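You operate a simulated robot arm through the tools that you are given. There is no shell and no other tool.

You run a simulated robot arm. Do the job below in one go: nothing can be reset, and whatever is moved stays where it is left.

JOB
Take the glaze can and put it on the white labelled panel on the cart 29 padded top. Take the panel and leave it on top of the brown large taped carton on the cart 72 padded top. Stack the can that says "filler" from the padded end of the yellow stand on top of the can that says "WAX". Take the sanding pad on the top of the green bench and put it away on the perforated plate of the blue bench. Open the left drawer of the green bench, take the orange block from the inside the left drawer of the green bench and leave it on top of the round pad, then shut the drawer. Do these in any order. Set down upright: glaze can.

Only the result counts: the job must be done as asked and must still hold three seconds after the hand-in. Knocking over, shifting, dropping, spilling or breaking anything else fails it.

ROBOT AND FRAMES
A 6-joint arm with a fingered hand on a trunk, on a base that drives. Base frame: it is fixed to the floor where the robot stands at the start and does not move with it; the origin is under the middle of the robot, x ahead of it, y to its left, z up. Readings come in cm, degrees, newtons and seconds.
With the tool pointing down near the work surface it reaches from about 30 to 62 cm from the robot's upright axis, wherever it stands. Its first joint turns from -166.0 to 166.0 degrees. Places, roughly: glaze can [-325, 75, 50]; labelled panel [-100, 100, 100]; large taped carton [-250, 325, 100]; left drawer of the green bench [-210, 910, 70]; orange block (3x3x3 cm) [-210, 920, 70]; panel (23x10x3 cm) [-150, 640, 90]; perforated plate of the blue bench [100, 1040, 80]; round pad (5x5x5 cm) [100, 940, 80]; sanding pad [-175, 925, 75]; short can, small can [-175, 1125, 75]. Payload 3.2 kg.
The tool frame sits at the grasp point between the pads (the TCP): z along the fingers, y along the line on which they close. The tips reach 2.2 cm beyond it. Largest opening 11.2 cm; the body of the gripper starts 6 cm behind the TCP. The gripper is a hand of 3 fingers: y runs from the thumb to the fingers, the wrist lies at [0, 0, -21.8] in the tool frame, and closing takes about 1.5 s.
Orientation is that of the tool frame in the base frame, as a unit quaternion [x, y, z, w]. With the fingers straight down and closing along the base's y, the tool's x points along the base's -x, its y along +y and its z along -z.

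CONTROLS
- The arm moves only by the tool play_rows. Its argument "increments" is text: rows parted by semicolons, each of 6 numbers parted by spaces: the shift along the tool's x, y, z in units of 30 mm (1.0 is 30 mm), then the turn, a rotation vector about the tool's x, y, z in units of 4 degrees (1.0 is 4 degrees). In form: tx ty tz ax ay az; .... A call has 1 to 20 rows; each row shifts and turns the commanded pose from where the row before left it, along the tool's axes as they then stand. "gripper" is the opening, from 0 (shut) to 1 (fully open), set as the call begins (left out, the last holds). A call with a number of a shift or a turn outside -1 to 1 is refused whole. A row lasts 0.2 s, in which the tool goes at most 5 cm and 8.6 degrees; a call with a longer step from one row to the next is refused whole, and so is a gripper value outside its range. Where a pose cannot be reached the arm comes as near as it can. A force on the tool above 40 N (or 10 N above the force at the start of the call, whichever is more), or a blocked arm, ends the call early, and 0.2 s more pass. The fingers move at their own pace (about 10.8 cm/s each) and stop on an object; they squeeze with about 29 N. The grip force told is the motor's: it shows also when the fingers shut on nothing. Time passes only in rows, and 0.2 s behind the last, so rows that do not move let the fingers close. The reply holds the time, the measured pose of the TCP, the force on the tool along the base axes, the opening and the grip force, in the units named above and with some noise, with the torque about the TCP (base axes, N m) and any sound that the robot's microphone picked up, and new pictures: "show" is both (left out), scene, wrist or none.
- Cameras (640 x 400 px; columns grow to the right, rows downward): "scene" is now at [2.68, 15.13, 128.17]; the picture's right is [-0.15, -0.99, 0.00], its down [-0.58, 0.08, -0.81] and it looks along [0.80, -0.12, -0.58] (base axes); focal length 266 px, centre (320, 200). "wrist" rides on the gripper at [6.6, 0.3, -8] in the tool frame; the picture's right is [-0.05, 1.00, 0.00], its down [-0.77, -0.04, -0.64] and it looks along [-0.64, -0.03, 0.77] (tool axes); focal length 275 px, centre (320, 200). There is no depth. A picture from a camera that has moved, and an enlarged one, comes with that camera's place and axes in the base frame and with its lens.
- raise_lower(by): slides the trunk up (or, below 0, down) by that many cm; the arm and the scene camera ride with it, the base frame stays. It gives what a move gives, with no picture.
- drive_base(legs): drives the robot by 1 to 6 legs, each [ahead, turn to the left] in cm and degrees, along the robot's own axes; the way and the turn of a leg run together, so that a leg with both is an arc; at most 150 cm and 180 degrees a leg. The arm and the cameras ride along, it lands a little off, and it stops where it bumps. It gives what a move gives, and a new picture of the scene camera.
- set_fingers(finger1, finger2, thumb_bend): sets how far each is bent, from 0 (flat) to 1 (curled in); at 0.3 the hand is open as for a grip, at 0.7 the pads meet at the TCP. One left out holds its place. A second passes; each finger stops where it meets its share of the squeeze, and holds until it gets a number again. A gripper value or a shape takes the hand back. It gives what a move gives, with no picture; readings hold the bend of each and the force on the fingers (four entries, about 0 where the hand has none), thumb and palm.
- hand_shape(shape): the hand has 3 fingers and takes this shape, open, in about a second: jaw (thumb against the fingers, like two jaws); tri (thumb and two fingers); tip (a fingertip pinch); poke (one finger out to press); point (the index stretched); flat (the hand flat); cup (the hand cupped); fist (a fist). The gripper value then closes the fingers along that shape, each until it touches; the sizes above hold for jaw. It gives what a move gives, with no picture.
- turn_head(pan, tilt): turns the head with the scene camera to pan (to the left, within 155 degrees either way) and tilt (down, from -29 to 69), counted from straight ahead of the robot. It gives what a move gives, and a new picture of the scene camera.
- close_up(camera, box): a new picture of the part [left, top, right, bottom] of that camera's present view, enlarged. The clock stands still meanwhile.
- finish_job(): hands the job in; it is judged then, once.

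Places have to be worked out from the pictures, the camera data and where the tool is seen. Open the gripper and draw the arm clear of the work before you hand the job in, unless the task says otherwise.

The tools are called after "Call:" by a JSON object that holds its "fn" and its "kwargs". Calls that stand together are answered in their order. play_rows: Moves the arm, as the interface text tells. Its arguments: {"type":"object","properties":{"increments":{"type":"string"},"gripper":{"type":"number"},"show":{"type":"string","enum":["both","scene","wrist","none"]}},"required":["increments"]} The other tools are called the same way: raise_lower (by) slides the trunk up or down; hand_shape (shape) gives the hand a shape; set_fingers (finger1, finger2, thumb_bend) moves the fingers one by one; drive_base (legs) drives the base; turn_head (pan, tilt) turns the head that bears the scene camera; close_up (camera, box) takes an enlarged picture of a part of a camera's view; finish_job () hands the job in.

At the start:

```text
time: 0.0
ee_pos: [38.1, -13.31, 73.92]
tcp_rot: [0.0, 1.0, 0.0, 0.0]
wrist_force: [-0.2, 0.3, 0.5]
moment: [0.01, -0.04, 0.03]
gripper_width: 11.18
grasp_force: 0.1
shape: jaw
bend: [0.3, 0.3, 0.3]
finger forces: [0.1, 0.0, 0.0, 0.1, 0.0, 0.1]
trunk travel left (down, up): [-30.0, 29.0]
robot x, y, heading: [-0.3, -0.2, -0.1]
head pan, tilt: [-8.4, 35.6]
```

scene: 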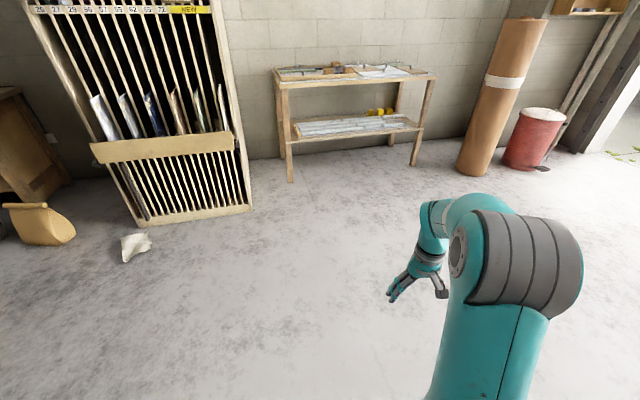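
wrist: 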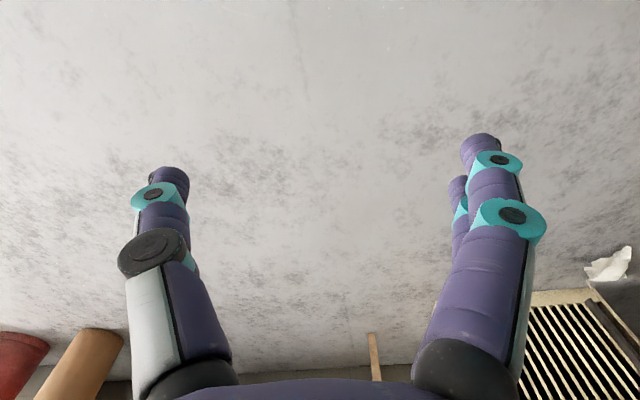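

The start pictures show the wall ahead with shelves and none of the work targets, which lie behind and to the left. I'll turn the head to look round to the left.

Call:
{"fn": "turn_head", "kwargs": {"pan": 80, "tilt": 20}}

Call:
{"fn": "turn_head", "kwargs": {"pan": 140, "tilt": 20}}

Call:
{"fn": "turn_head", "kwargs": {"pan": -150, "tilt": 20}}

```text
time: 1.6
ee_pos: [38.07, -13.23, 73.91]
tcp_rot: [0.0, 1.0, 0.0, 0.0]
wrist_force: [0.3, -0.1, -0.2]
moment: [-0.02, -0.02, 0.0]
gripper_width: 11.21
grasp_force: 0.0
shape: jaw
bend: [0.3, 0.3, 0.3]
finger forces: [0.1, 0.0, 0.0, 0.0, 0.1, 0.0]
trunk travel left (down, up): [-30.0, 29.0]
robot x, y, heading: [-0.03, 0.02, -0.2]
head pan, tilt: [80.0, 20.0]
camera scene: at [-4.38, 25.58, 130.64], right [0.98, -0.17, 0.0], down [-0.06, -0.34, -0.94], along [0.16, 0.93, -0.34], focal length 266 px, centre (320, 200)
```

scene: 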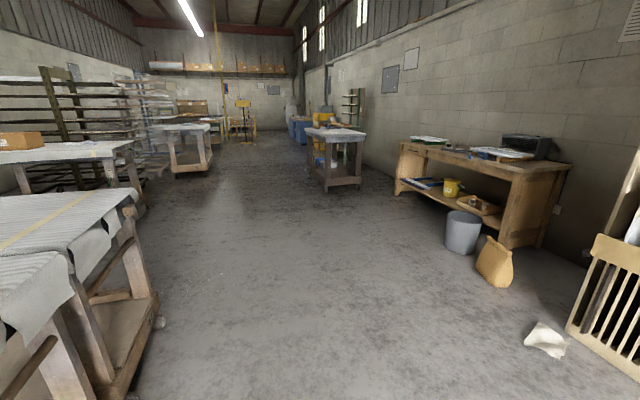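

```text
time: 2.9
ee_pos: [38.08, -13.28, 73.81]
tcp_rot: [0.0, 1.0, 0.0, 0.0]
wrist_force: [0.4, -0.3, 0.3]
moment: [-0.04, 0.0, 0.02]
gripper_width: 11.17
grasp_force: 0.1
shape: jaw
bend: [0.3, 0.3, 0.3]
finger forces: [0.0, 0.0, 0.0, 0.0, 0.1, 0.0]
trunk travel left (down, up): [-30.0, 29.0]
robot x, y, heading: [-0.27, -0.13, -0.4]
head pan, tilt: [140.0, 20.0]
camera scene: at [-13.13, 22.41, 130.64], right [0.64, 0.77, 0.0], down [0.26, -0.22, -0.94], along [-0.72, 0.6, -0.34], focal length 266 px, centre (320, 200)
```

scene: 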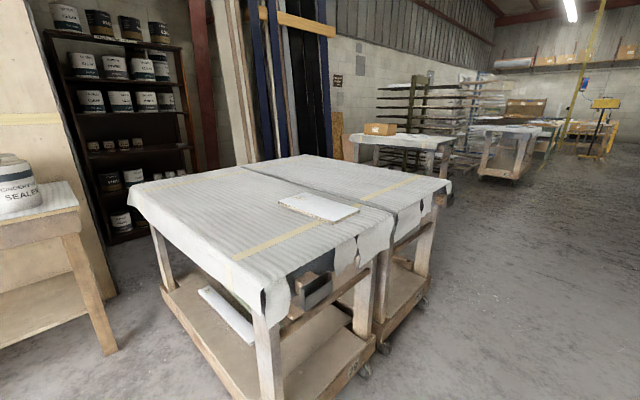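

```text
time: 6.9
ee_pos: [38.09, -13.22, 73.96]
tcp_rot: [0.0, 1.0, 0.0, 0.0]
wrist_force: [0.0, -0.3, -0.6]
moment: [-0.04, 0.04, -0.01]
gripper_width: 11.18
grasp_force: 0.1
shape: jaw
bend: [0.3, 0.3, 0.3]
finger forces: [0.1, 0.1, 0.0, 0.0, 0.0, 0.0]
trunk travel left (down, up): [-30.0, 29.0]
robot x, y, heading: [-0.44, -0.15, -0.1]
head pan, tilt: [-150.0, 20.0]
camera scene: at [-14.07, 11.76, 130.64], right [-0.5, 0.87, 0.0], down [0.3, 0.17, -0.94], along [-0.81, -0.47, -0.34], focal length 266 px, centre (320, 200)
```

scene: 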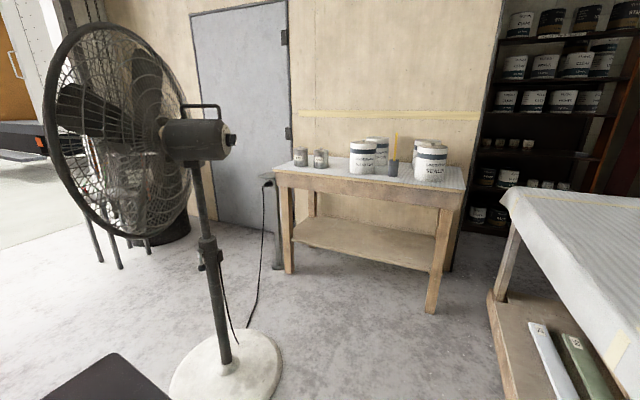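

The carts with the padded tops, the white panel and a dark shelf of cans are behind to the left. I'll look at the shelf and the cart closely.

Call:
{"fn": "turn_head", "kwargs": {"pan": 155, "tilt": 20}}

Call:
{"fn": "close_up", "kwargs": {"camera": "scene", "box": [100, 0, 320, 240]}}

Call:
{"fn": "close_up", "kwargs": {"camera": "scene", "box": [200, 120, 420, 260]}}

```text
time: 11.1
ee_pos: [38.15, -13.33, 73.86]
tcp_rot: [0.0, 1.0, -0.001, 0.0]
wrist_force: [0.1, -0.5, -0.1]
moment: [0.02, 0.01, -0.01]
gripper_width: 11.19
grasp_force: 0.1
shape: jaw
bend: [0.3, 0.3, 0.3]
finger forces: [0.0, 0.0, 0.0, 0.0, 0.1, 0.0]
trunk travel left (down, up): [-30.0, 29.0]
robot x, y, heading: [-0.02, -0.11, -0.0]
head pan, tilt: [154.7, 20.0]
camera scene: at [-14.42, 20.4, 130.64], right [0.43, 0.9, 0.0], down [0.31, -0.15, -0.94], along [-0.85, 0.4, -0.34], focal length 266 px, centre (320, 200)
```

scene: 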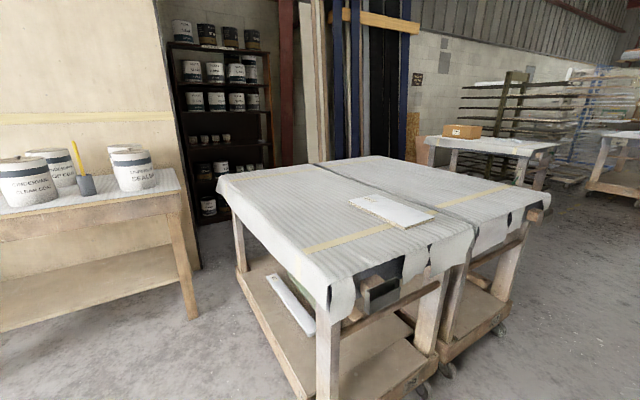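

```text
1.67 times, centred on (210, 120) of scene
camera zoom: at [-14.42, 20.4, 130.64], right [0.43, 0.9, 0.0], down [0.31, -0.15, -0.94], along [-0.85, 0.4, -0.34], focal length 443 px, centre (503, 333)
```

zoom: 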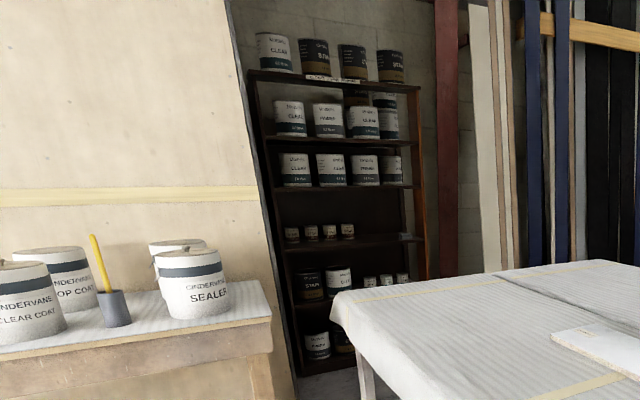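

```text
2.86 times, centred on (310, 190) of scene
camera zoom: at [-14.42, 20.4, 130.64], right [0.43, 0.9, 0.0], down [0.31, -0.15, -0.94], along [-0.85, 0.4, -0.34], focal length 760 px, centre (349, 229)
```

zoom: 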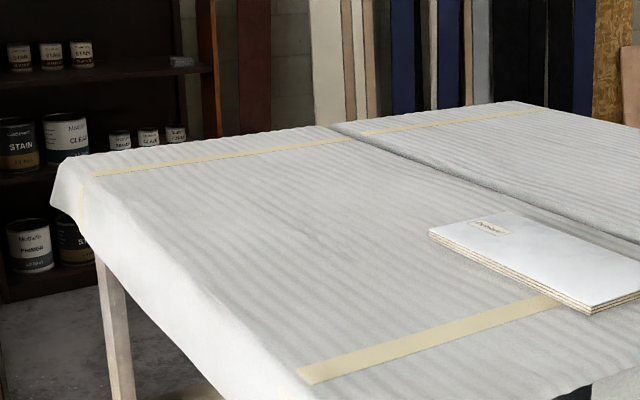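

The small cans sit on the lower shelves of the dark rack, and cart 29 leaves a narrow gap next to the paint table. I need to know my own footprint and the free floor, so I look down and around.

Call:
{"fn": "turn_head", "kwargs": {"pan": 90, "tilt": 69}}

Call:
{"fn": "turn_head", "kwargs": {"pan": 120, "tilt": 25}}

Call:
{"fn": "turn_head", "kwargs": {"pan": 155, "tilt": 60}}

```text
time: 12.4
ee_pos: [38.03, -13.21, 73.79]
tcp_rot: [-0.001, 1.0, 0.0, 0.0]
wrist_force: [-0.1, -0.4, 0.7]
moment: [0.0, -0.01, -0.02]
gripper_width: 11.17
grasp_force: 0.1
shape: jaw
bend: [0.3, 0.3, 0.3]
finger forces: [0.1, 0.0, 0.1, 0.1, 0.0, 0.1]
trunk travel left (down, up): [-30.0, 29.0]
robot x, y, heading: [0.02, 0.16, -0.1]
head pan, tilt: [90.0, 68.8]
camera scene: at [-6.01, 22.01, 123.89], right [1.0, 0.0, 0.0], down [0.0, -0.93, -0.36], along [0.0, 0.36, -0.93], focal length 266 px, centre (320, 200)
```

scene: 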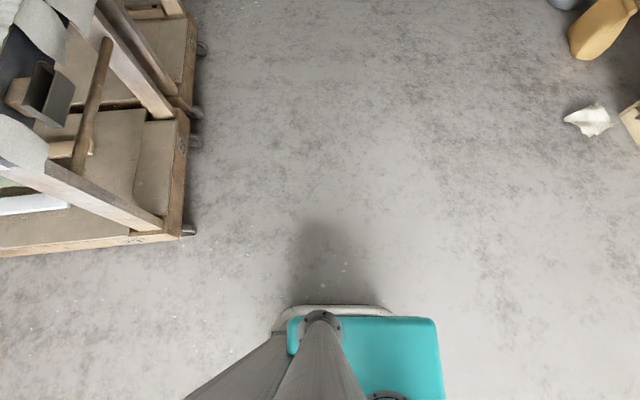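

```text
time: 13.5
ee_pos: [38.06, -13.26, 73.85]
tcp_rot: [0.0, 1.0, 0.0, 0.001]
wrist_force: [-0.3, -0.1, -0.5]
moment: [-0.02, -0.04, 0.04]
gripper_width: 11.18
grasp_force: 0.1
shape: jaw
bend: [0.3, 0.3, 0.3]
finger forces: [0.1, 0.0, 0.0, 0.0, 0.0, 0.1]
trunk travel left (down, up): [-30.0, 29.0]
robot x, y, heading: [0.16, 0.09, -0.0]
head pan, tilt: [120.0, 25.0]
camera scene: at [-10.61, 24.39, 129.82], right [0.87, 0.5, 0.0], down [0.21, -0.37, -0.91], along [-0.45, 0.78, -0.42], focal length 266 px, centre (320, 200)
```

scene: 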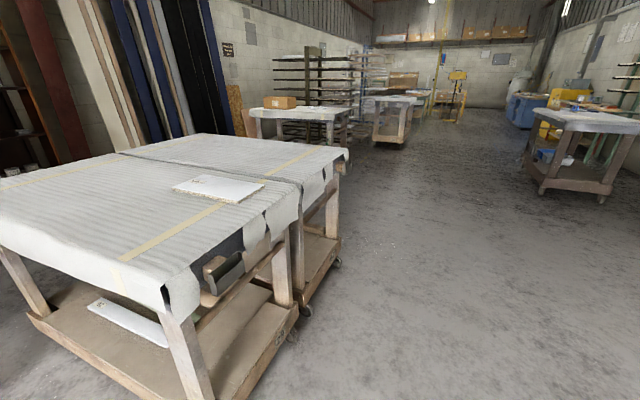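

```text
time: 14.5
ee_pos: [38.14, -13.26, 73.89]
tcp_rot: [0.0, 1.0, 0.0, 0.0]
wrist_force: [-0.7, 0.6, 0.4]
moment: [-0.04, -0.03, 0.03]
gripper_width: 11.19
grasp_force: 0.0
shape: jaw
bend: [0.3, 0.3, 0.3]
finger forces: [0.1, 0.0, 0.1, 0.0, 0.1, 0.0]
trunk travel left (down, up): [-30.0, 29.0]
robot x, y, heading: [-0.04, 0.0, 0.2]
head pan, tilt: [154.7, 60.0]
camera scene: at [-12.03, 19.27, 124.83], right [0.43, 0.9, 0.0], down [0.78, -0.37, -0.5], along [-0.45, 0.21, -0.87], focal length 266 px, centre (320, 200)
```

scene: 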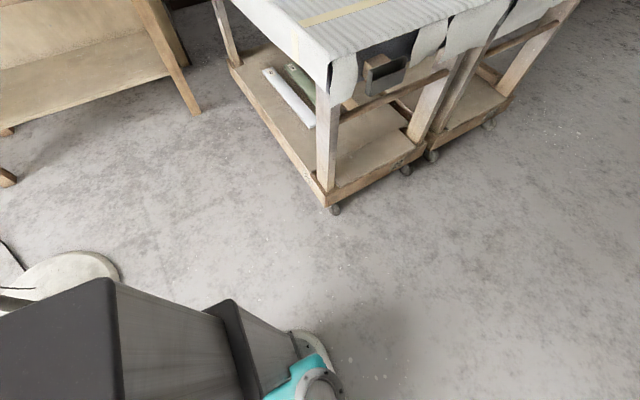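

The base looks about 60 cm long and 45 cm wide, and the gap between the paint table and cart 29 is about 34 cm, so I must go round the carts. I turn left and drive up the aisle past both padded carts.

Call:
{"fn": "drive_base", "kwargs": {"legs": [[0, 90], [120, 0], [110, 0]]}}

Call:
{"fn": "turn_head", "kwargs": {"pan": 90, "tilt": 25}}

Call:
{"fn": "turn_head", "kwargs": {"pan": 40, "tilt": 20}}

```text
time: 29.5
ee_pos: [18.62, 265.04, 73.8]
tcp_rot: [-0.701, 0.713, 0.0, 0.0]
wrist_force: [-0.9, -0.4, -0.2]
moment: [-0.01, 0.0, 0.02]
gripper_width: 11.2
grasp_force: 0.1
shape: jaw
bend: [0.3, 0.3, 0.3]
finger forces: [0.0, 0.1, 0.0, 0.0, 0.0, 0.1]
trunk travel left (down, up): [-30.0, 29.0]
robot x, y, heading: [4.77, 227.36, 89.0]
head pan, tilt: [154.7, 60.0]
camera scene: at [-14.97, 215.31, 124.82], right [-0.9, 0.44, 0.0], down [0.38, 0.78, -0.5], along [-0.22, -0.45, -0.87], focal length 266 px, centre (320, 200)
```

scene: 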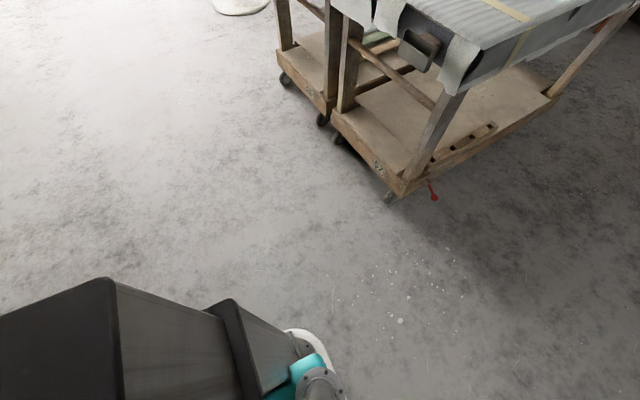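

```text
time: 30.9
ee_pos: [18.61, 265.04, 73.89]
tcp_rot: [-0.701, 0.714, 0.0, 0.0]
wrist_force: [-1.5, 0.4, -0.2]
moment: [-0.01, -0.01, 0.02]
gripper_width: 11.17
grasp_force: 0.1
shape: jaw
bend: [0.3, 0.3, 0.3]
finger forces: [0.0, 0.0, 0.0, 0.1, 0.0, 0.0]
trunk travel left (down, up): [-30.0, 29.0]
robot x, y, heading: [4.64, 227.07, 89.0]
head pan, tilt: [90.0, 25.0]
camera scene: at [-21.23, 221.44, 129.82], right [0.02, 1.0, 0.0], down [0.42, -0.01, -0.91], along [-0.91, 0.01, -0.42], focal length 266 px, centre (320, 200)
```

scene: 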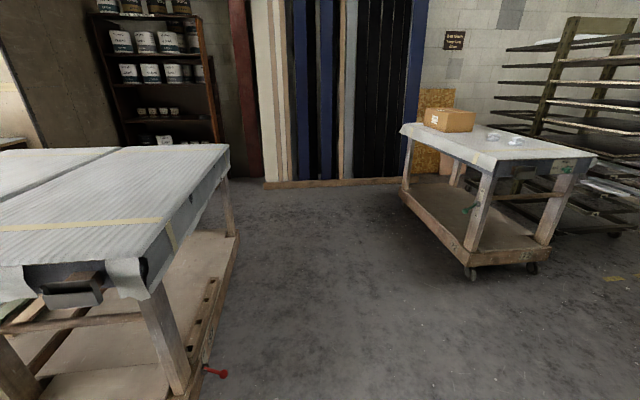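

```text
time: 32.0
ee_pos: [18.54, 265.05, 73.8]
tcp_rot: [-0.7, 0.714, -0.001, -0.001]
wrist_force: [-0.2, -0.6, 0.7]
moment: [-0.02, -0.02, -0.01]
gripper_width: 11.19
grasp_force: 0.1
shape: jaw
bend: [0.3, 0.3, 0.3]
finger forces: [0.1, 0.1, 0.0, 0.0, 0.0, 0.0]
trunk travel left (down, up): [-30.0, 29.0]
robot x, y, heading: [4.68, 226.85, 89.1]
head pan, tilt: [40.0, 20.0]
camera scene: at [-17.89, 228.52, 130.64], right [0.78, 0.63, 0.0], down [0.22, -0.27, -0.94], along [-0.59, 0.73, -0.34], focal length 266 px, centre (320, 200)
```

scene: 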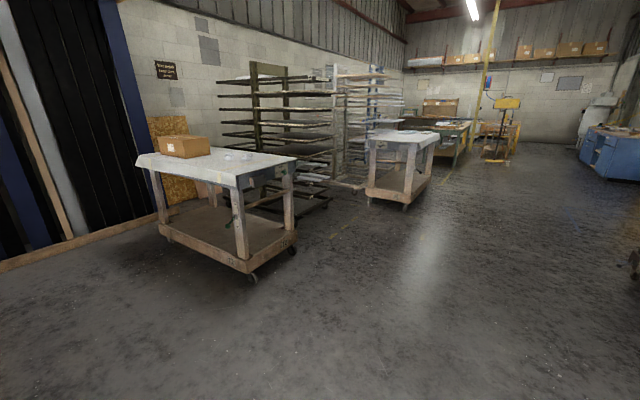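

The aisle between the second padded cart and cart 72 is wide and leads to the open floor in front of the rack. I drive in there and look at the small cans.

Call:
{"fn": "drive_base", "kwargs": {"legs": [[0, 91], [120, 0], [120, 0]]}}

Call:
{"fn": "turn_head", "kwargs": {"pan": 75, "tilt": 25}}

Call:
{"fn": "turn_head", "kwargs": {"pan": 50, "tilt": 30}}

```text
time: 47.7
ee_pos: [-272.85, 240.34, 73.79]
tcp_rot: [1.0, 0.005, 0.001, 0.0]
wrist_force: [-0.1, -0.5, 0.3]
moment: [0.0, 0.01, -0.02]
gripper_width: 11.18
grasp_force: 0.0
shape: jaw
bend: [0.3, 0.3, 0.3]
finger forces: [0.0, 0.0, 0.1, 0.0, 0.0, 0.0]
trunk travel left (down, up): [-30.0, 29.0]
robot x, y, heading: [-234.98, 227.1, -179.7]
head pan, tilt: [40.0, 20.0]
camera scene: at [-235.57, 204.65, 130.64], right [-0.65, 0.76, 0.0], down [0.26, 0.22, -0.94], along [-0.71, -0.61, -0.34], focal length 266 px, centre (320, 200)
```

scene: 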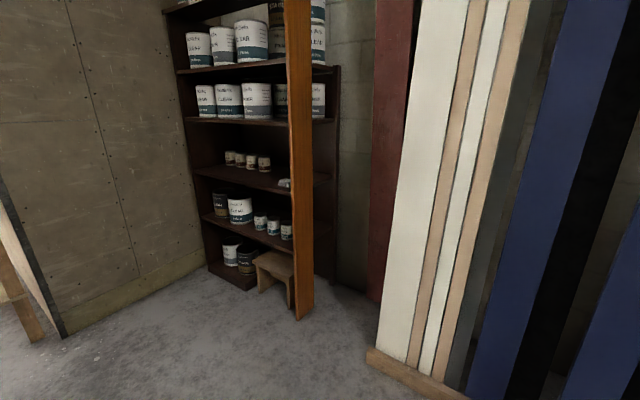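

```text
time: 48.7
ee_pos: [-272.81, 240.41, 73.83]
tcp_rot: [1.0, 0.004, 0.0, 0.0]
wrist_force: [0.4, 0.2, -0.4]
moment: [0.0, -0.01, 0.01]
gripper_width: 11.21
grasp_force: 0.0
shape: jaw
bend: [0.3, 0.3, 0.3]
finger forces: [0.0, 0.0, 0.0, 0.1, 0.1, 0.1]
trunk travel left (down, up): [-30.0, 29.0]
robot x, y, heading: [-234.43, 226.94, -179.5]
head pan, tilt: [75.0, 25.0]
camera scene: at [-230.8, 201.77, 129.83], right [-0.97, 0.25, 0.0], down [0.11, 0.41, -0.91], along [-0.23, -0.88, -0.42], focal length 266 px, centre (320, 200)
```

scene: 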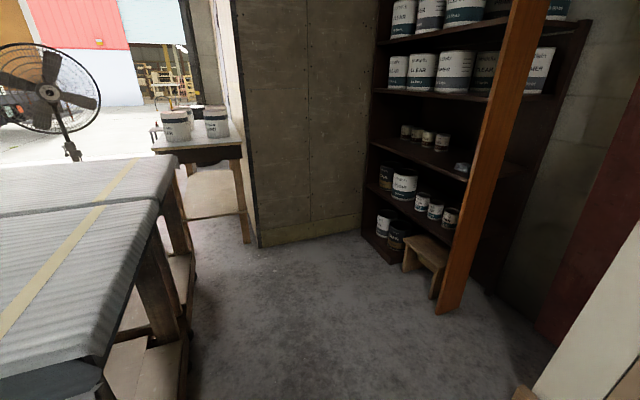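

```text
time: 49.6
ee_pos: [-272.7, 240.27, 73.88]
tcp_rot: [1.0, 0.005, 0.0, 0.0]
wrist_force: [0.4, -1.1, 0.7]
moment: [0.03, 0.01, -0.01]
gripper_width: 11.18
grasp_force: 0.1
shape: jaw
bend: [0.3, 0.3, 0.3]
finger forces: [0.0, 0.0, 0.0, 0.0, 0.0, 0.1]
trunk travel left (down, up): [-30.0, 29.0]
robot x, y, heading: [-234.61, 227.69, -179.3]
head pan, tilt: [50.0, 30.0]
camera scene: at [-234.24, 203.71, 129.03], right [-0.77, 0.64, 0.0], down [0.32, 0.39, -0.87], along [-0.55, -0.67, -0.5], focal length 266 px, centre (320, 200)
```

scene: 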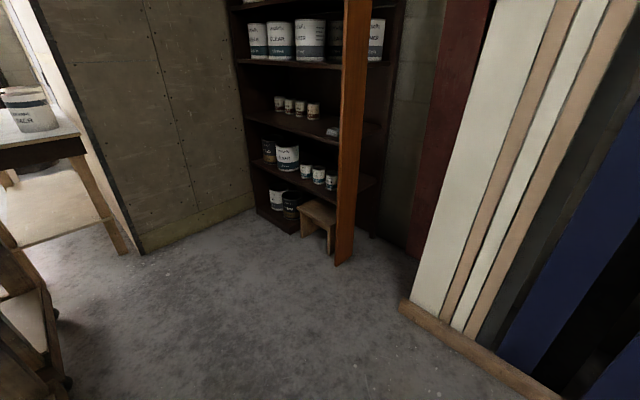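

The rack shows several small cans, with an orange board leaning in front. I zoom in on the labels.

Call:
{"fn": "close_up", "kwargs": {"camera": "scene", "box": [240, 130, 370, 230]}}

Call:
{"fn": "close_up", "kwargs": {"camera": "scene", "box": [290, 155, 350, 200]}}

Call:
{"fn": "close_up", "kwargs": {"camera": "scene", "box": [265, 85, 350, 140]}}

```text
4.00 times, centred on (305, 180) of scene
camera zoom: at [-234.24, 203.71, 129.03], right [-0.77, 0.64, 0.0], down [0.32, 0.39, -0.87], along [-0.55, -0.67, -0.5], focal length 1063 px, centre (380, 280)
```

zoom: 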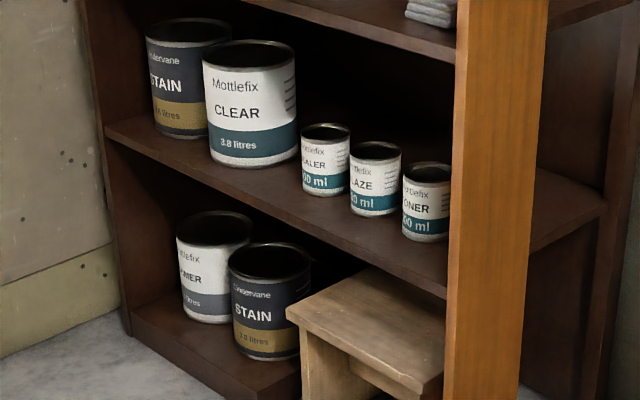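

```text
8.89 times, centred on (320, 178) of scene
camera zoom: at [-234.24, 203.71, 129.03], right [-0.77, 0.64, 0.0], down [0.32, 0.39, -0.87], along [-0.55, -0.67, -0.5], focal length 2363 px, centre (320, 400)
```

zoom: 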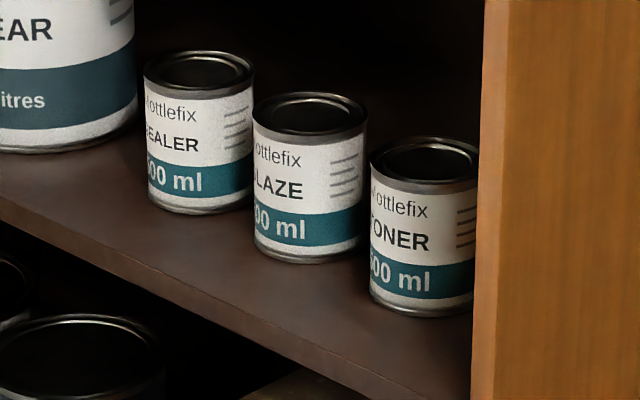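

```text
7.27 times, centred on (308, 112) of scene
camera zoom: at [-234.24, 203.71, 129.03], right [-0.77, 0.64, 0.0], down [0.32, 0.39, -0.87], along [-0.55, -0.67, -0.5], focal length 1933 px, centre (411, 836)
```

zoom: 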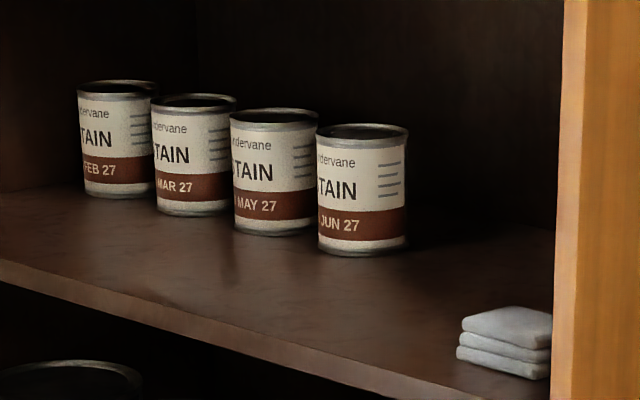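

The glaze can is the middle small can (SEALER, GLAZE, TONER) on the second shelf from the bottom. I put it at about (-337, 77), bottom z≈49, top z≈60, 8.4 cm wide, with about 3.6 cm gaps to its neighbours. I drive in front of it and face the rack.

Call:
{"fn": "drive_base", "kwargs": {"legs": [[27, 0], [0, 90], [148, 0], [0, -90]]}}

Call:
{"fn": "turn_head", "kwargs": {"pan": 0, "tilt": 45}}

```text
time: 66.0
ee_pos: [-297.57, 91.54, 73.77]
tcp_rot: [1.0, 0.017, 0.0, 0.001]
wrist_force: [-0.4, 0.0, 0.6]
moment: [0.05, 0.01, -0.01]
gripper_width: 11.23
grasp_force: 0.0
shape: jaw
bend: [0.3, 0.3, 0.3]
finger forces: [0.0, 0.0, 0.0, 0.0, 0.0, 0.0]
trunk travel left (down, up): [-30.0, 29.0]
robot x, y, heading: [-258.99, 79.24, -177.6]
head pan, tilt: [50.0, 30.0]
camera scene: at [-258.05, 55.9, 129.03], right [-0.79, 0.62, 0.0], down [0.31, 0.39, -0.87], along [-0.53, -0.68, -0.5], focal length 266 px, centre (320, 200)
```

scene: 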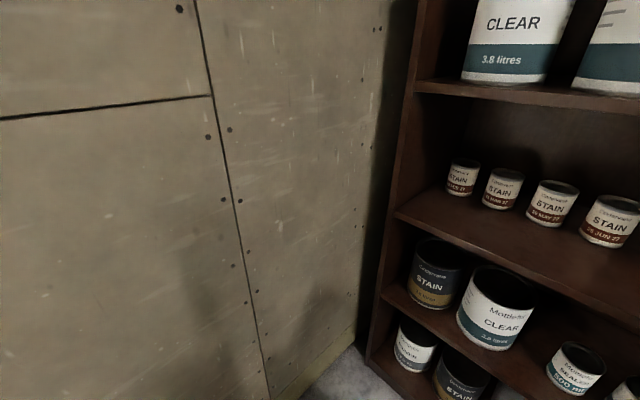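

```text
time: 67.2
ee_pos: [-297.61, 91.4, 73.85]
tcp_rot: [1.0, 0.017, 0.0, 0.001]
wrist_force: [0.0, 0.1, 0.0]
moment: [-0.01, 0.01, 0.02]
gripper_width: 11.17
grasp_force: 0.0
shape: jaw
bend: [0.3, 0.3, 0.3]
finger forces: [0.0, 0.0, 0.0, 0.0, 0.1, 0.1]
trunk travel left (down, up): [-30.0, 29.0]
robot x, y, heading: [-259.29, 80.16, -178.1]
head pan, tilt: [0.0, 45.0]
camera scene: at [-260.61, 62.73, 126.77], right [-0.04, 1.0, 0.0], down [0.71, 0.03, -0.71], along [-0.71, -0.03, -0.71], focal length 266 px, centre (320, 200)
```

scene: 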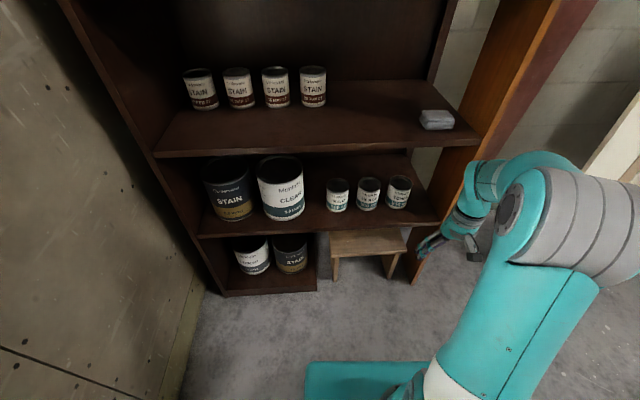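

I'm in front of the rack now, heading about -178°. I zoom in to measure the three small cans precisely.

Call:
{"fn": "close_up", "kwargs": {"camera": "scene", "box": [300, 150, 460, 250]}}

Call:
{"fn": "close_up", "kwargs": {"camera": "wrist", "box": [0, 0, 640, 400]}}

```text
4.00 times, centred on (380, 200) of scene
camera zoom: at [-260.61, 62.73, 126.77], right [-0.04, 1.0, 0.0], down [0.71, 0.03, -0.71], along [-0.71, -0.03, -0.71], focal length 1063 px, centre (80, 200)
```

zoom: 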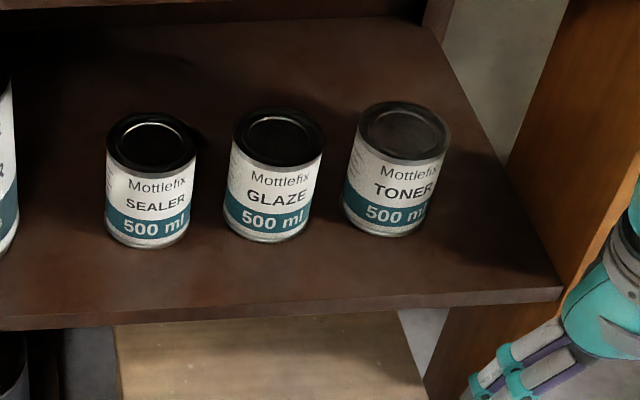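

```text
1.00 times, centred on (320, 200) of wrist (not enlarged: the box is as wide or as high as the picture)
camera zoom: at [-290.88, 91.51, 81.93], right [-0.01, -1.0, 0.0], down [-0.77, 0.01, 0.64], along [-0.64, 0.01, -0.77], focal length 275 px, centre (320, 200)
```

zoom: 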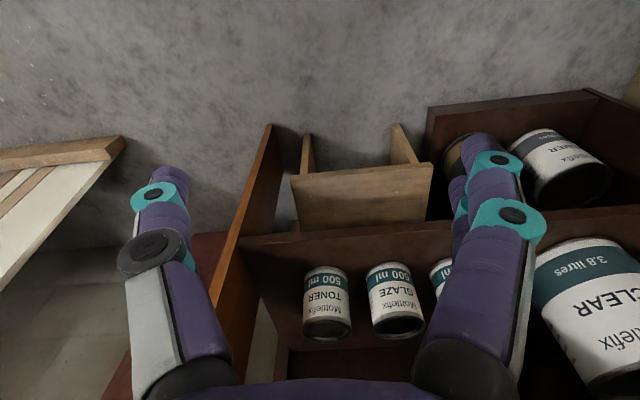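

The glaze can is at (-336.8, 78.3), z 48.5–59.8, and the rack is turned about 5.7°. I yaw the tool to the rack normal and tilt it forward (about 40° below horizontal) while moving in front of the can.

Call:
{"fn": "play_rows", "kwargs": {"increments": "0 0 0 0 0 -0.92; -0.4 0.3 0.3 0 -1 0; -0.4 0.3 0.3 0 -1 0; -0.4 0.3 0.3 0 -1 0; -0.4 0.3 0.3 0 -1 0; -0.4 0.3 0.3 0 -1 0; -0.4 0.3 0.3 0 -1 0; -0.4 0.3 0.3 0 -1 0; -0.4 0.3 0.3 0 -1 0; -0.4 0.3 0.3 0 -1 0; -0.4 0.3 0.3 0 -1 0; -0.4 0.3 0.3 0 -1 0; -0.4 0.3 0.3 0 -1 0; 0 0 0 0 -0.5 0", "gripper": 0.93}}

```text
time: 70.2
ee_pos: [-319.08, 77.63, 78.95]
tcp_rot: [0.907, 0.044, -0.418, 0.02]
wrist_force: [-0.4, -0.4, 0.2]
moment: [0.0, -0.01, 0.01]
gripper_width: 10.4
grasp_force: 0.0
shape: jaw
bend: [0.43, 0.43, 0.4]
finger forces: [0.0, 0.1, 0.1, 0.1, 0.1, 0.0]
out of reach, approached as far as the arm can: row 10, 11, 12, 13, 14
trunk travel left (down, up): [-30.0, 29.0]
robot x, y, heading: [-259.28, 79.81, -178.0]
head pan, tilt: [0.0, 45.0]
camera scene: at [-260.61, 62.73, 126.77], right [-0.04, 1.0, 0.0], down [0.71, 0.02, -0.71], along [-0.71, -0.02, -0.71], focal length 266 px, centre (320, 200)
camera wrist: at [-308.68, 78.42, 79.25], right [0.07, -1.0, 0.04], down [-0.02, 0.03, 1.0], along [-1.0, -0.07, -0.02], focal length 275 px, centre (320, 200)
```

scene: 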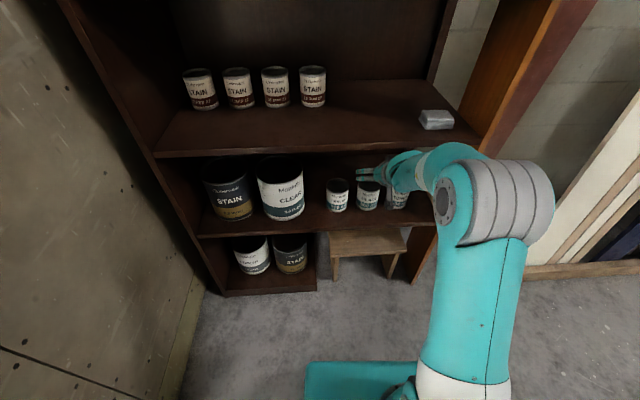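
wrist: 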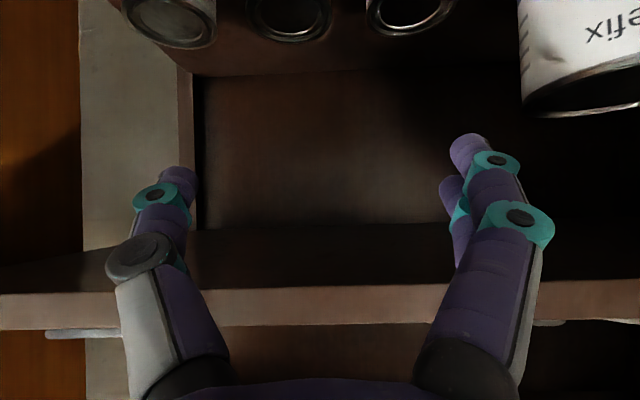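

The arm ran out of reach downward at z≈79 (the tilt was reached), so I lower the trunk about 22 cm. The hand is still in front of the shelf edge (x≈-326), so it should come down freely.

Call:
{"fn": "raise_lower", "kwargs": {"by": -20}}

Call:
{"fn": "play_rows", "kwargs": {"increments": "0 0 0 0 0 0"}}

```text
time: 72.4
ee_pos: [-319.17, 77.64, 58.93]
tcp_rot: [0.907, 0.044, -0.418, 0.02]
wrist_force: [0.2, -0.5, -0.4]
moment: [0.02, 0.02, 0.0]
gripper_width: 10.43
grasp_force: 0.0
shape: jaw
bend: [0.43, 0.43, 0.4]
finger forces: [0.0, 0.0, 0.0, 0.0, 0.1, 0.1]
trunk travel left (down, up): [-10.0, 49.0]
robot x, y, heading: [-258.95, 79.54, -177.8]
head pan, tilt: [0.0, 45.0]
```

```text
time: 72.8
ee_pos: [-319.1, 77.62, 58.96]
tcp_rot: [0.907, 0.044, -0.418, 0.02]
wrist_force: [0.6, 0.4, 0.0]
moment: [-0.01, -0.03, 0.0]
gripper_width: 10.42
grasp_force: 0.0
shape: jaw
bend: [0.43, 0.43, 0.4]
finger forces: [0.0, 0.1, 0.0, 0.0, 0.0, 0.0]
trunk travel left (down, up): [-10.0, 49.0]
robot x, y, heading: [-259.15, 79.43, -177.9]
head pan, tilt: [0.0, 45.0]
camera scene: at [-260.61, 62.74, 106.77], right [-0.04, 1.0, 0.0], down [0.71, 0.02, -0.71], along [-0.71, -0.02, -0.71], focal length 266 px, centre (320, 200)
camera wrist: at [-308.65, 78.44, 59.24], right [0.07, -1.0, 0.04], down [-0.02, 0.03, 1.0], along [-1.0, -0.07, -0.02], focal length 275 px, centre (320, 200)
```

scene: 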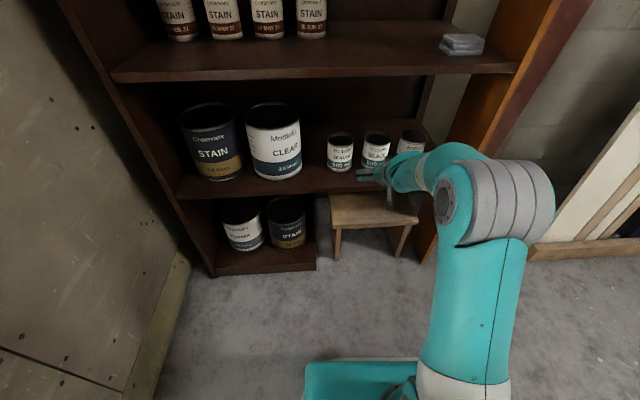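
wrist: 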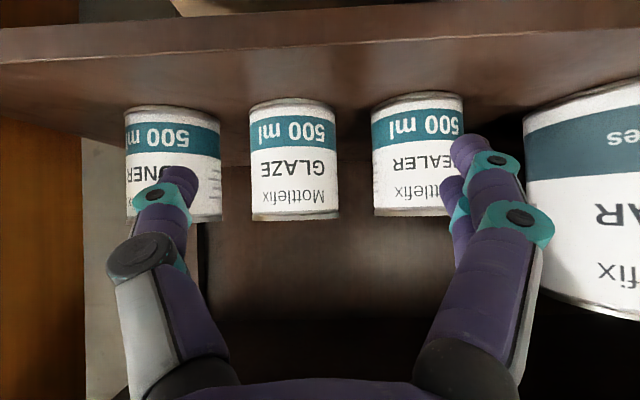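

The glaze can is right in front, slightly left in the (upside-down) wrist view. I shift 2.7 cm sideways to centre it and go halfway in to check the finger gaps.

Call:
{"fn": "play_rows", "kwargs": {"increments": "0 -0.9 0 0 0 0; -0.364 0 0.65 0 0 0; -0.364 0 0.65 0 0 0; -0.364 0 0.65 0 0 0; 0 0 0 0 0 0"}}

```text
time: 74.0
ee_pos: [-325.95, 79.75, 57.52]
tcp_rot: [0.907, 0.044, -0.418, 0.021]
wrist_force: [0.5, -0.4, -0.2]
moment: [0.01, 0.03, 0.0]
gripper_width: 10.41
grasp_force: 0.1
shape: jaw
bend: [0.43, 0.43, 0.4]
finger forces: [0.0, 0.1, 0.0, 0.0, 0.0, 0.0]
trunk travel left (down, up): [-10.0, 49.0]
robot x, y, heading: [-258.92, 79.34, -177.9]
head pan, tilt: [0.0, 45.0]
camera scene: at [-260.61, 62.74, 106.77], right [-0.04, 1.0, 0.0], down [0.71, 0.02, -0.71], along [-0.71, -0.02, -0.71], focal length 266 px, centre (320, 200)
camera wrist: at [-315.46, 80.47, 57.9], right [0.07, -1.0, 0.04], down [-0.02, 0.03, 1.0], along [-1.0, -0.07, -0.02], focal length 275 px, centre (320, 200)
```

scene: 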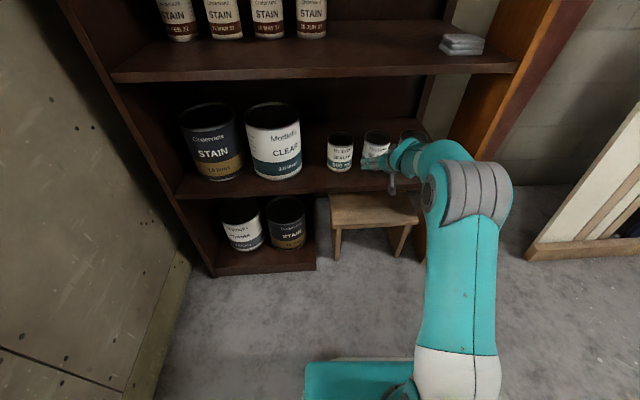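
wrist: 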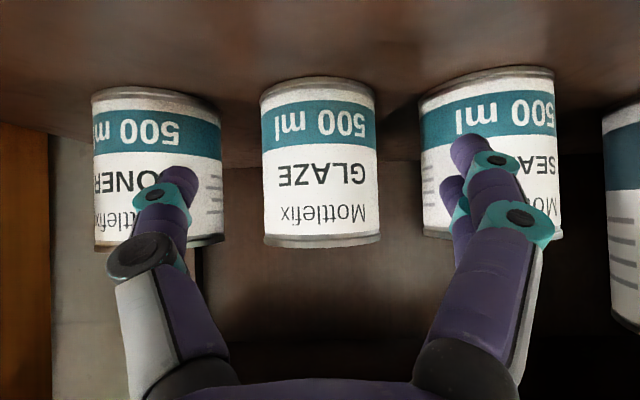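

The glaze can is centred with the fingers going into the gaps on either side. I narrow the opening slightly and go the rest of the way in.

Call:
{"fn": "play_rows", "kwargs": {"increments": "0 -0.07 0 0 0 0; -0.364 0 0.65 0 0 0; -0.364 0 0.65 0 0 0; -0.364 0 0.65 0 0 0; 0 0 0 0 0 0", "gripper": 0.89, "show": "wrist"}}

```text
time: 75.2
ee_pos: [-332.49, 79.22, 56.29]
tcp_rot: [0.907, 0.044, -0.418, 0.019]
wrist_force: [-0.4, 0.2, 0.3]
moment: [0.0, 0.02, 0.02]
gripper_width: 9.98
grasp_force: 0.1
shape: jaw
bend: [0.49, 0.49, 0.45]
finger forces: [0.0, 0.0, 0.1, 0.0, 0.0, 0.1]
trunk travel left (down, up): [-10.0, 49.0]
robot x, y, heading: [-258.89, 79.5, -178.1]
head pan, tilt: [0.0, 45.0]
camera wrist: at [-322.12, 79.93, 56.57], right [0.07, -1.0, 0.03], down [-0.02, 0.03, 1.0], along [-1.0, -0.07, -0.02], focal length 275 px, centre (320, 200)
```

wrist: 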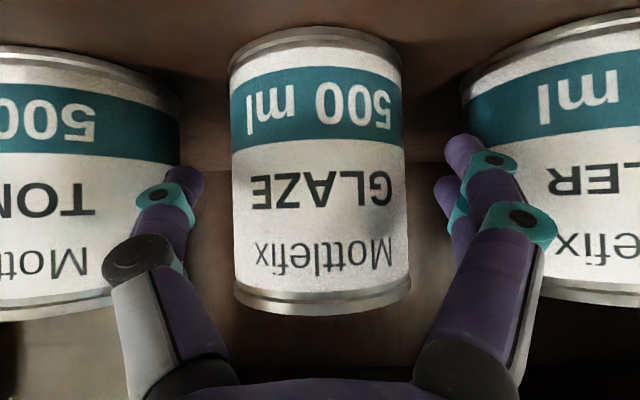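

Both fingertips sit in the gaps with room to spare. I go the last 4.3 cm so the grasp point is at the can axis, then check before closing.

Call:
{"fn": "play_rows", "kwargs": {"increments": "-0.364 0 0.65 0 0 0; -0.34 0 0.62 0 0 0; 0 0 0 0 0 0", "show": "wrist"}}

```text
time: 76.0
ee_pos: [-336.69, 78.73, 55.48]
tcp_rot: [0.907, 0.045, -0.418, 0.02]
wrist_force: [0.8, 0.2, -1.0]
moment: [-0.02, 0.03, -0.03]
gripper_width: 10.01
grasp_force: 0.1
shape: jaw
bend: [0.49, 0.49, 0.45]
finger forces: [0.0, 1.0, 0.0, 0.0, 0.9, 0.1]
trunk travel left (down, up): [-10.0, 49.0]
robot x, y, heading: [-258.9, 79.34, -178.0]
head pan, tilt: [0.0, 45.0]
camera wrist: at [-326.21, 79.51, 55.69], right [0.07, -1.0, 0.04], down [-0.02, 0.03, 1.0], along [-1.0, -0.07, -0.02], focal length 275 px, centre (320, 200)
```

wrist: 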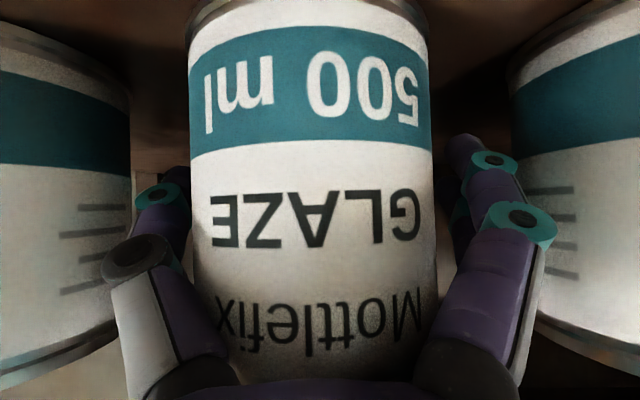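

The can is fully between the thumb and fingers, with light contact. I close the hand now.

Call:
{"fn": "play_rows", "kwargs": {"increments": "0 0 0 0 0 0; 0 0 0 0 0 0; 0 0 0 0 0 0; 0 0 0 0 0 0; 0 0 0 0 0 0; 0 0 0 0 0 0; 0 0 0 0 0 0; 0 0 0 0 0 0", "gripper": 0, "show": "wrist"}}

```text
time: 77.8
ee_pos: [-336.71, 78.65, 55.49]
tcp_rot: [0.907, 0.045, -0.418, 0.021]
wrist_force: [-2.5, 0.7, 0.1]
moment: [0.01, 0.23, 0.0]
gripper_width: 8.24
grasp_force: 28.7
shape: jaw
bend: [0.7, 0.66, 0.56]
finger forces: [15.1, 16.7, 0.0, 0.1, 31.7, 0.3]
trunk travel left (down, up): [-10.0, 49.0]
robot x, y, heading: [-258.91, 79.77, -178.1]
head pan, tilt: [0.0, 45.0]
camera wrist: at [-326.23, 79.52, 55.7], right [0.07, -1.0, 0.03], down [-0.02, 0.03, 1.0], along [-1.0, -0.07, -0.02], focal length 275 px, centre (320, 200)
```

wrist: 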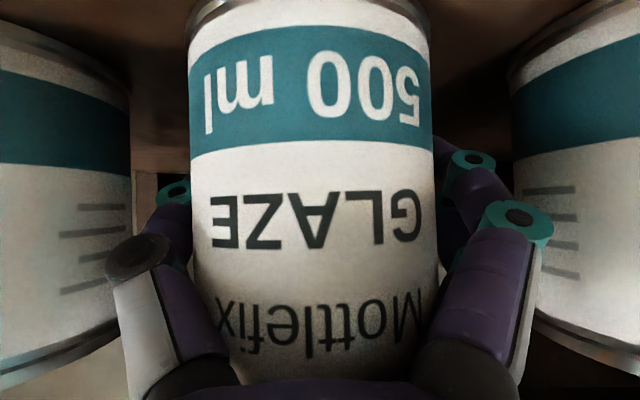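

Firm grip at 28.7 N with an 8.2 cm opening. I raise the trunk 4 cm to lift the can straight off the shelf.

Call:
{"fn": "raise_lower", "kwargs": {"by": 4}}

Call:
{"fn": "play_rows", "kwargs": {"increments": "0.4 0 -0.52 0 0 0; 0.4 0 -0.52 0 0 0; 0.4 0 -0.52 0 0 0; 0.4 0 -0.52 0 0 0; 0.4 0 -0.52 0 0 0; 0 0 0 0 0 0"}}

```text
time: 78.6
ee_pos: [-336.77, 78.67, 59.38]
tcp_rot: [0.907, 0.044, -0.418, 0.02]
wrist_force: [-0.4, -0.2, -5.5]
moment: [0.03, -0.02, -0.02]
gripper_width: 8.28
grasp_force: 28.8
shape: jaw
bend: [0.7, 0.66, 0.56]
finger forces: [15.0, 15.1, 0.1, 0.0, 30.7, 0.1]
trunk travel left (down, up): [-14.0, 45.0]
robot x, y, heading: [-258.84, 79.37, -177.9]
head pan, tilt: [0.0, 45.0]
```

```text
time: 80.0
ee_pos: [-326.8, 79.73, 59.93]
tcp_rot: [0.907, 0.045, -0.418, 0.02]
wrist_force: [-0.4, -0.5, -6.0]
moment: [0.02, 0.03, 0.0]
gripper_width: 8.28
grasp_force: 28.8
shape: jaw
bend: [0.7, 0.66, 0.56]
finger forces: [15.2, 14.9, 0.0, 0.0, 30.1, 0.1]
trunk travel left (down, up): [-14.0, 45.0]
robot x, y, heading: [-259.18, 79.6, -178.1]
head pan, tilt: [0.0, 45.0]
camera scene: at [-260.66, 62.74, 110.77], right [-0.04, 1.0, 0.0], down [0.71, 0.02, -0.71], along [-0.71, -0.02, -0.71], focal length 266 px, centre (320, 200)
camera wrist: at [-316.41, 80.55, 60.24], right [0.07, -1.0, 0.03], down [-0.02, 0.03, 1.0], along [-1.0, -0.07, -0.02], focal length 275 px, centre (320, 200)
```

scene: 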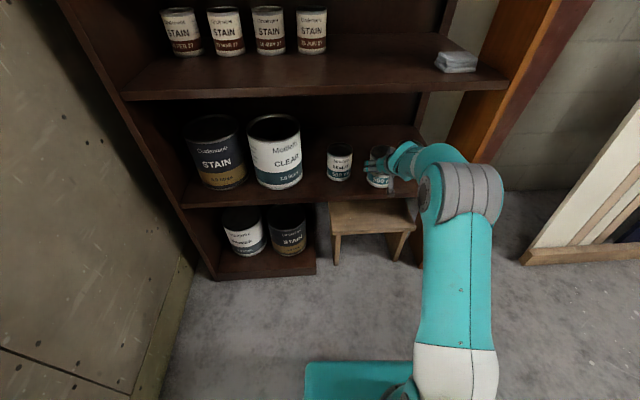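
wrist: 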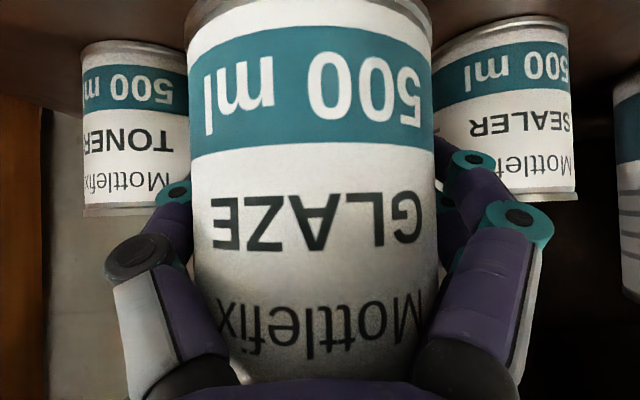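

The can came out cleanly with its neighbours undisturbed. I pull it back another 15 cm, clear of the rack.

Call:
{"fn": "play_rows", "kwargs": {"increments": "0.4 0 -0.5 0 0 0; 0.4 0 -0.5 0 0 0; 0.4 0 -0.5 0 0 0; 0.4 0 -0.5 0 0 0; 0.4 0 -0.5 0 0 0; 0.4 0 -0.5 0 0 0; 0.4 0 -0.5 0 0 0; 0 0 0 0 0 0", "show": "scene"}}

```text
time: 81.8
ee_pos: [-316.22, 80.14, 64.51]
tcp_rot: [0.908, 0.045, -0.415, 0.02]
wrist_force: [0.3, 0.2, -5.4]
moment: [-0.04, -0.01, -0.02]
gripper_width: 8.28
grasp_force: 29.0
shape: jaw
bend: [0.7, 0.66, 0.56]
finger forces: [15.1, 14.5, 0.0, 0.0, 29.8, 0.1]
out of reach, approached as far as the arm can: row 3, 4, 5, 6, 7
trunk travel left (down, up): [-14.0, 45.0]
robot x, y, heading: [-258.79, 79.43, -178.1]
head pan, tilt: [0.0, 45.0]
camera scene: at [-260.65, 62.74, 110.77], right [-0.04, 1.0, 0.0], down [0.71, 0.02, -0.71], along [-0.71, -0.02, -0.71], focal length 266 px, centre (320, 200)
```

scene: 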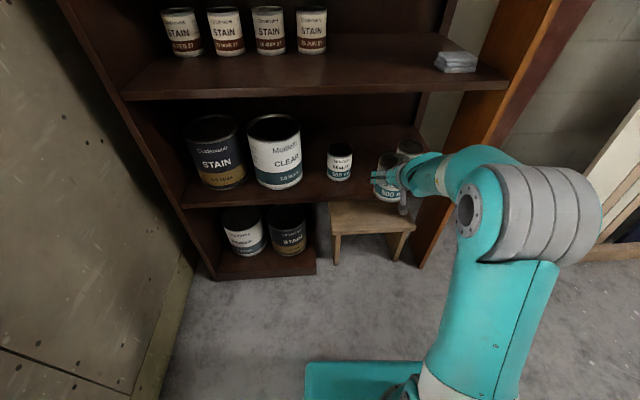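

The arm is at its inner limit with the can just clear of the shelf, so I back the base off 8 cm. Then I raise the trunk 40 cm so the can rides above cart height.

Call:
{"fn": "drive_base", "kwargs": {"legs": [[-8, 0]]}}

Call:
{"fn": "raise_lower", "kwargs": {"by": 40}}

Call:
{"fn": "drive_base", "kwargs": {"legs": [[0, -92]]}}

```text
time: 82.9
ee_pos: [-307.88, 80.54, 64.57]
tcp_rot: [0.908, 0.043, -0.416, 0.019]
wrist_force: [0.0, 0.1, -5.6]
moment: [-0.01, -0.01, -0.03]
gripper_width: 8.3
grasp_force: 29.2
shape: jaw
bend: [0.7, 0.66, 0.56]
finger forces: [15.1, 14.6, 0.0, 0.0, 29.8, 0.1]
trunk travel left (down, up): [-14.0, 45.0]
robot x, y, heading: [-251.17, 80.02, -178.0]
head pan, tilt: [0.0, 45.0]
camera scene: at [-252.5, 63.02, 110.77], right [-0.03, 1.0, 0.0], down [0.71, 0.02, -0.71], along [-0.71, -0.02, -0.71], focal length 266 px, centre (320, 200)
```

scene: 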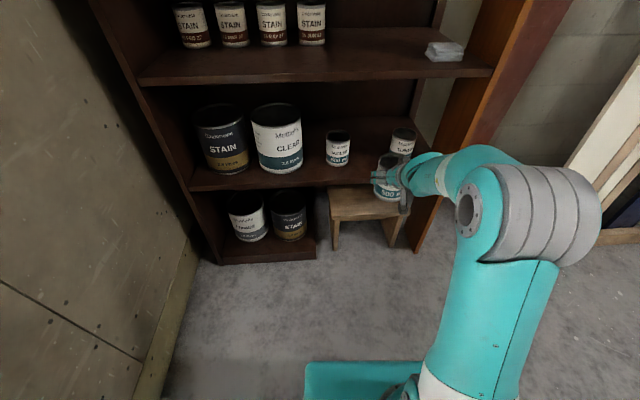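

```text
time: 86.7
ee_pos: [-308.1, 80.59, 104.6]
tcp_rot: [0.908, 0.043, -0.416, 0.019]
wrist_force: [0.4, 0.2, -5.1]
moment: [-0.01, 0.04, 0.03]
gripper_width: 8.27
grasp_force: 29.1
shape: jaw
bend: [0.7, 0.66, 0.56]
finger forces: [15.1, 14.6, 0.1, 0.0, 29.8, 0.2]
trunk travel left (down, up): [-54.0, 5.0]
robot x, y, heading: [-251.06, 80.06, -178.2]
head pan, tilt: [0.0, 45.0]
```

```text
time: 91.1
ee_pos: [-246.72, 136.91, 104.61]
tcp_rot: [0.654, -0.632, -0.298, -0.289]
wrist_force: [1.6, -0.5, -5.0]
moment: [-0.01, 0.03, -0.03]
gripper_width: 8.29
grasp_force: 29.1
shape: jaw
bend: [0.7, 0.66, 0.56]
finger forces: [15.6, 13.5, 0.0, 0.0, 29.2, 0.0]
trunk travel left (down, up): [-54.0, 5.0]
robot x, y, heading: [-250.97, 79.98, 88.3]
head pan, tilt: [0.0, 45.0]
camera scene: at [-267.37, 82.31, 150.77], right [1.0, -0.03, 0.0], down [-0.02, -0.71, -0.71], along [0.02, 0.71, -0.71], focal length 266 px, centre (320, 200)
```

scene: 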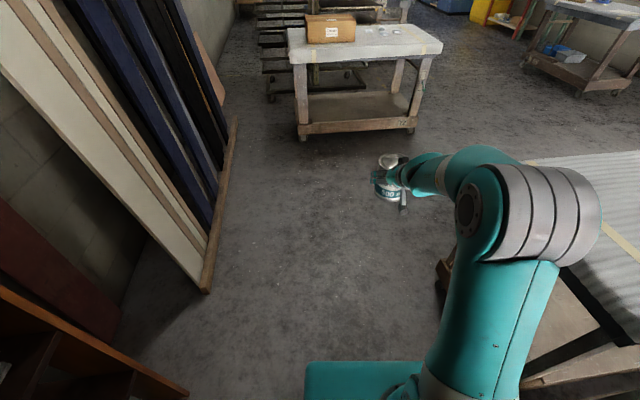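

The can is held steady and the way ahead to cart 72 is clear. I correct the heading slightly away from the second cart, drive to y≈221, turn to +x and drive out to the main aisle.

Call:
{"fn": "drive_base", "kwargs": {"legs": [[0, 4], [142, 0], [0, -92], [120, 0], [110, 0]]}}

```text
time: 113.5
ee_pos: [29.61, 241.49, 104.65]
tcp_rot: [-0.069, 0.907, 0.031, 0.414]
wrist_force: [-0.3, -0.2, -5.1]
moment: [-0.02, 0.03, 0.01]
gripper_width: 8.26
grasp_force: 29.2
shape: jaw
bend: [0.7, 0.66, 0.56]
finger forces: [15.9, 12.7, 0.1, 0.1, 28.7, 0.0]
trunk travel left (down, up): [-54.0, 5.0]
robot x, y, heading: [-27.28, 238.77, 5.0]
head pan, tilt: [0.0, 45.0]
camera scene: at [-26.87, 255.6, 150.77], right [0.09, -1.0, 0.0], down [-0.7, -0.06, -0.71], along [0.7, 0.06, -0.71], focal length 266 px, centre (320, 200)
```

scene: 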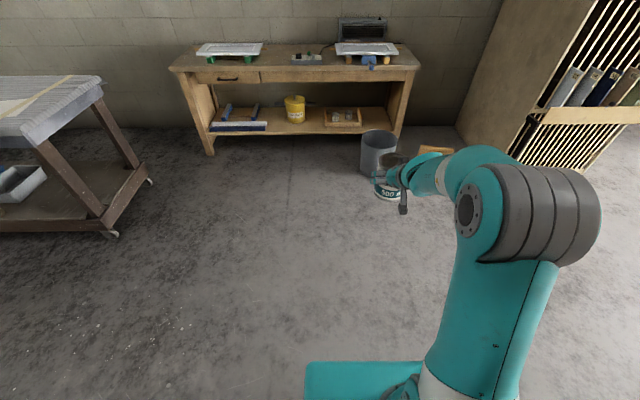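

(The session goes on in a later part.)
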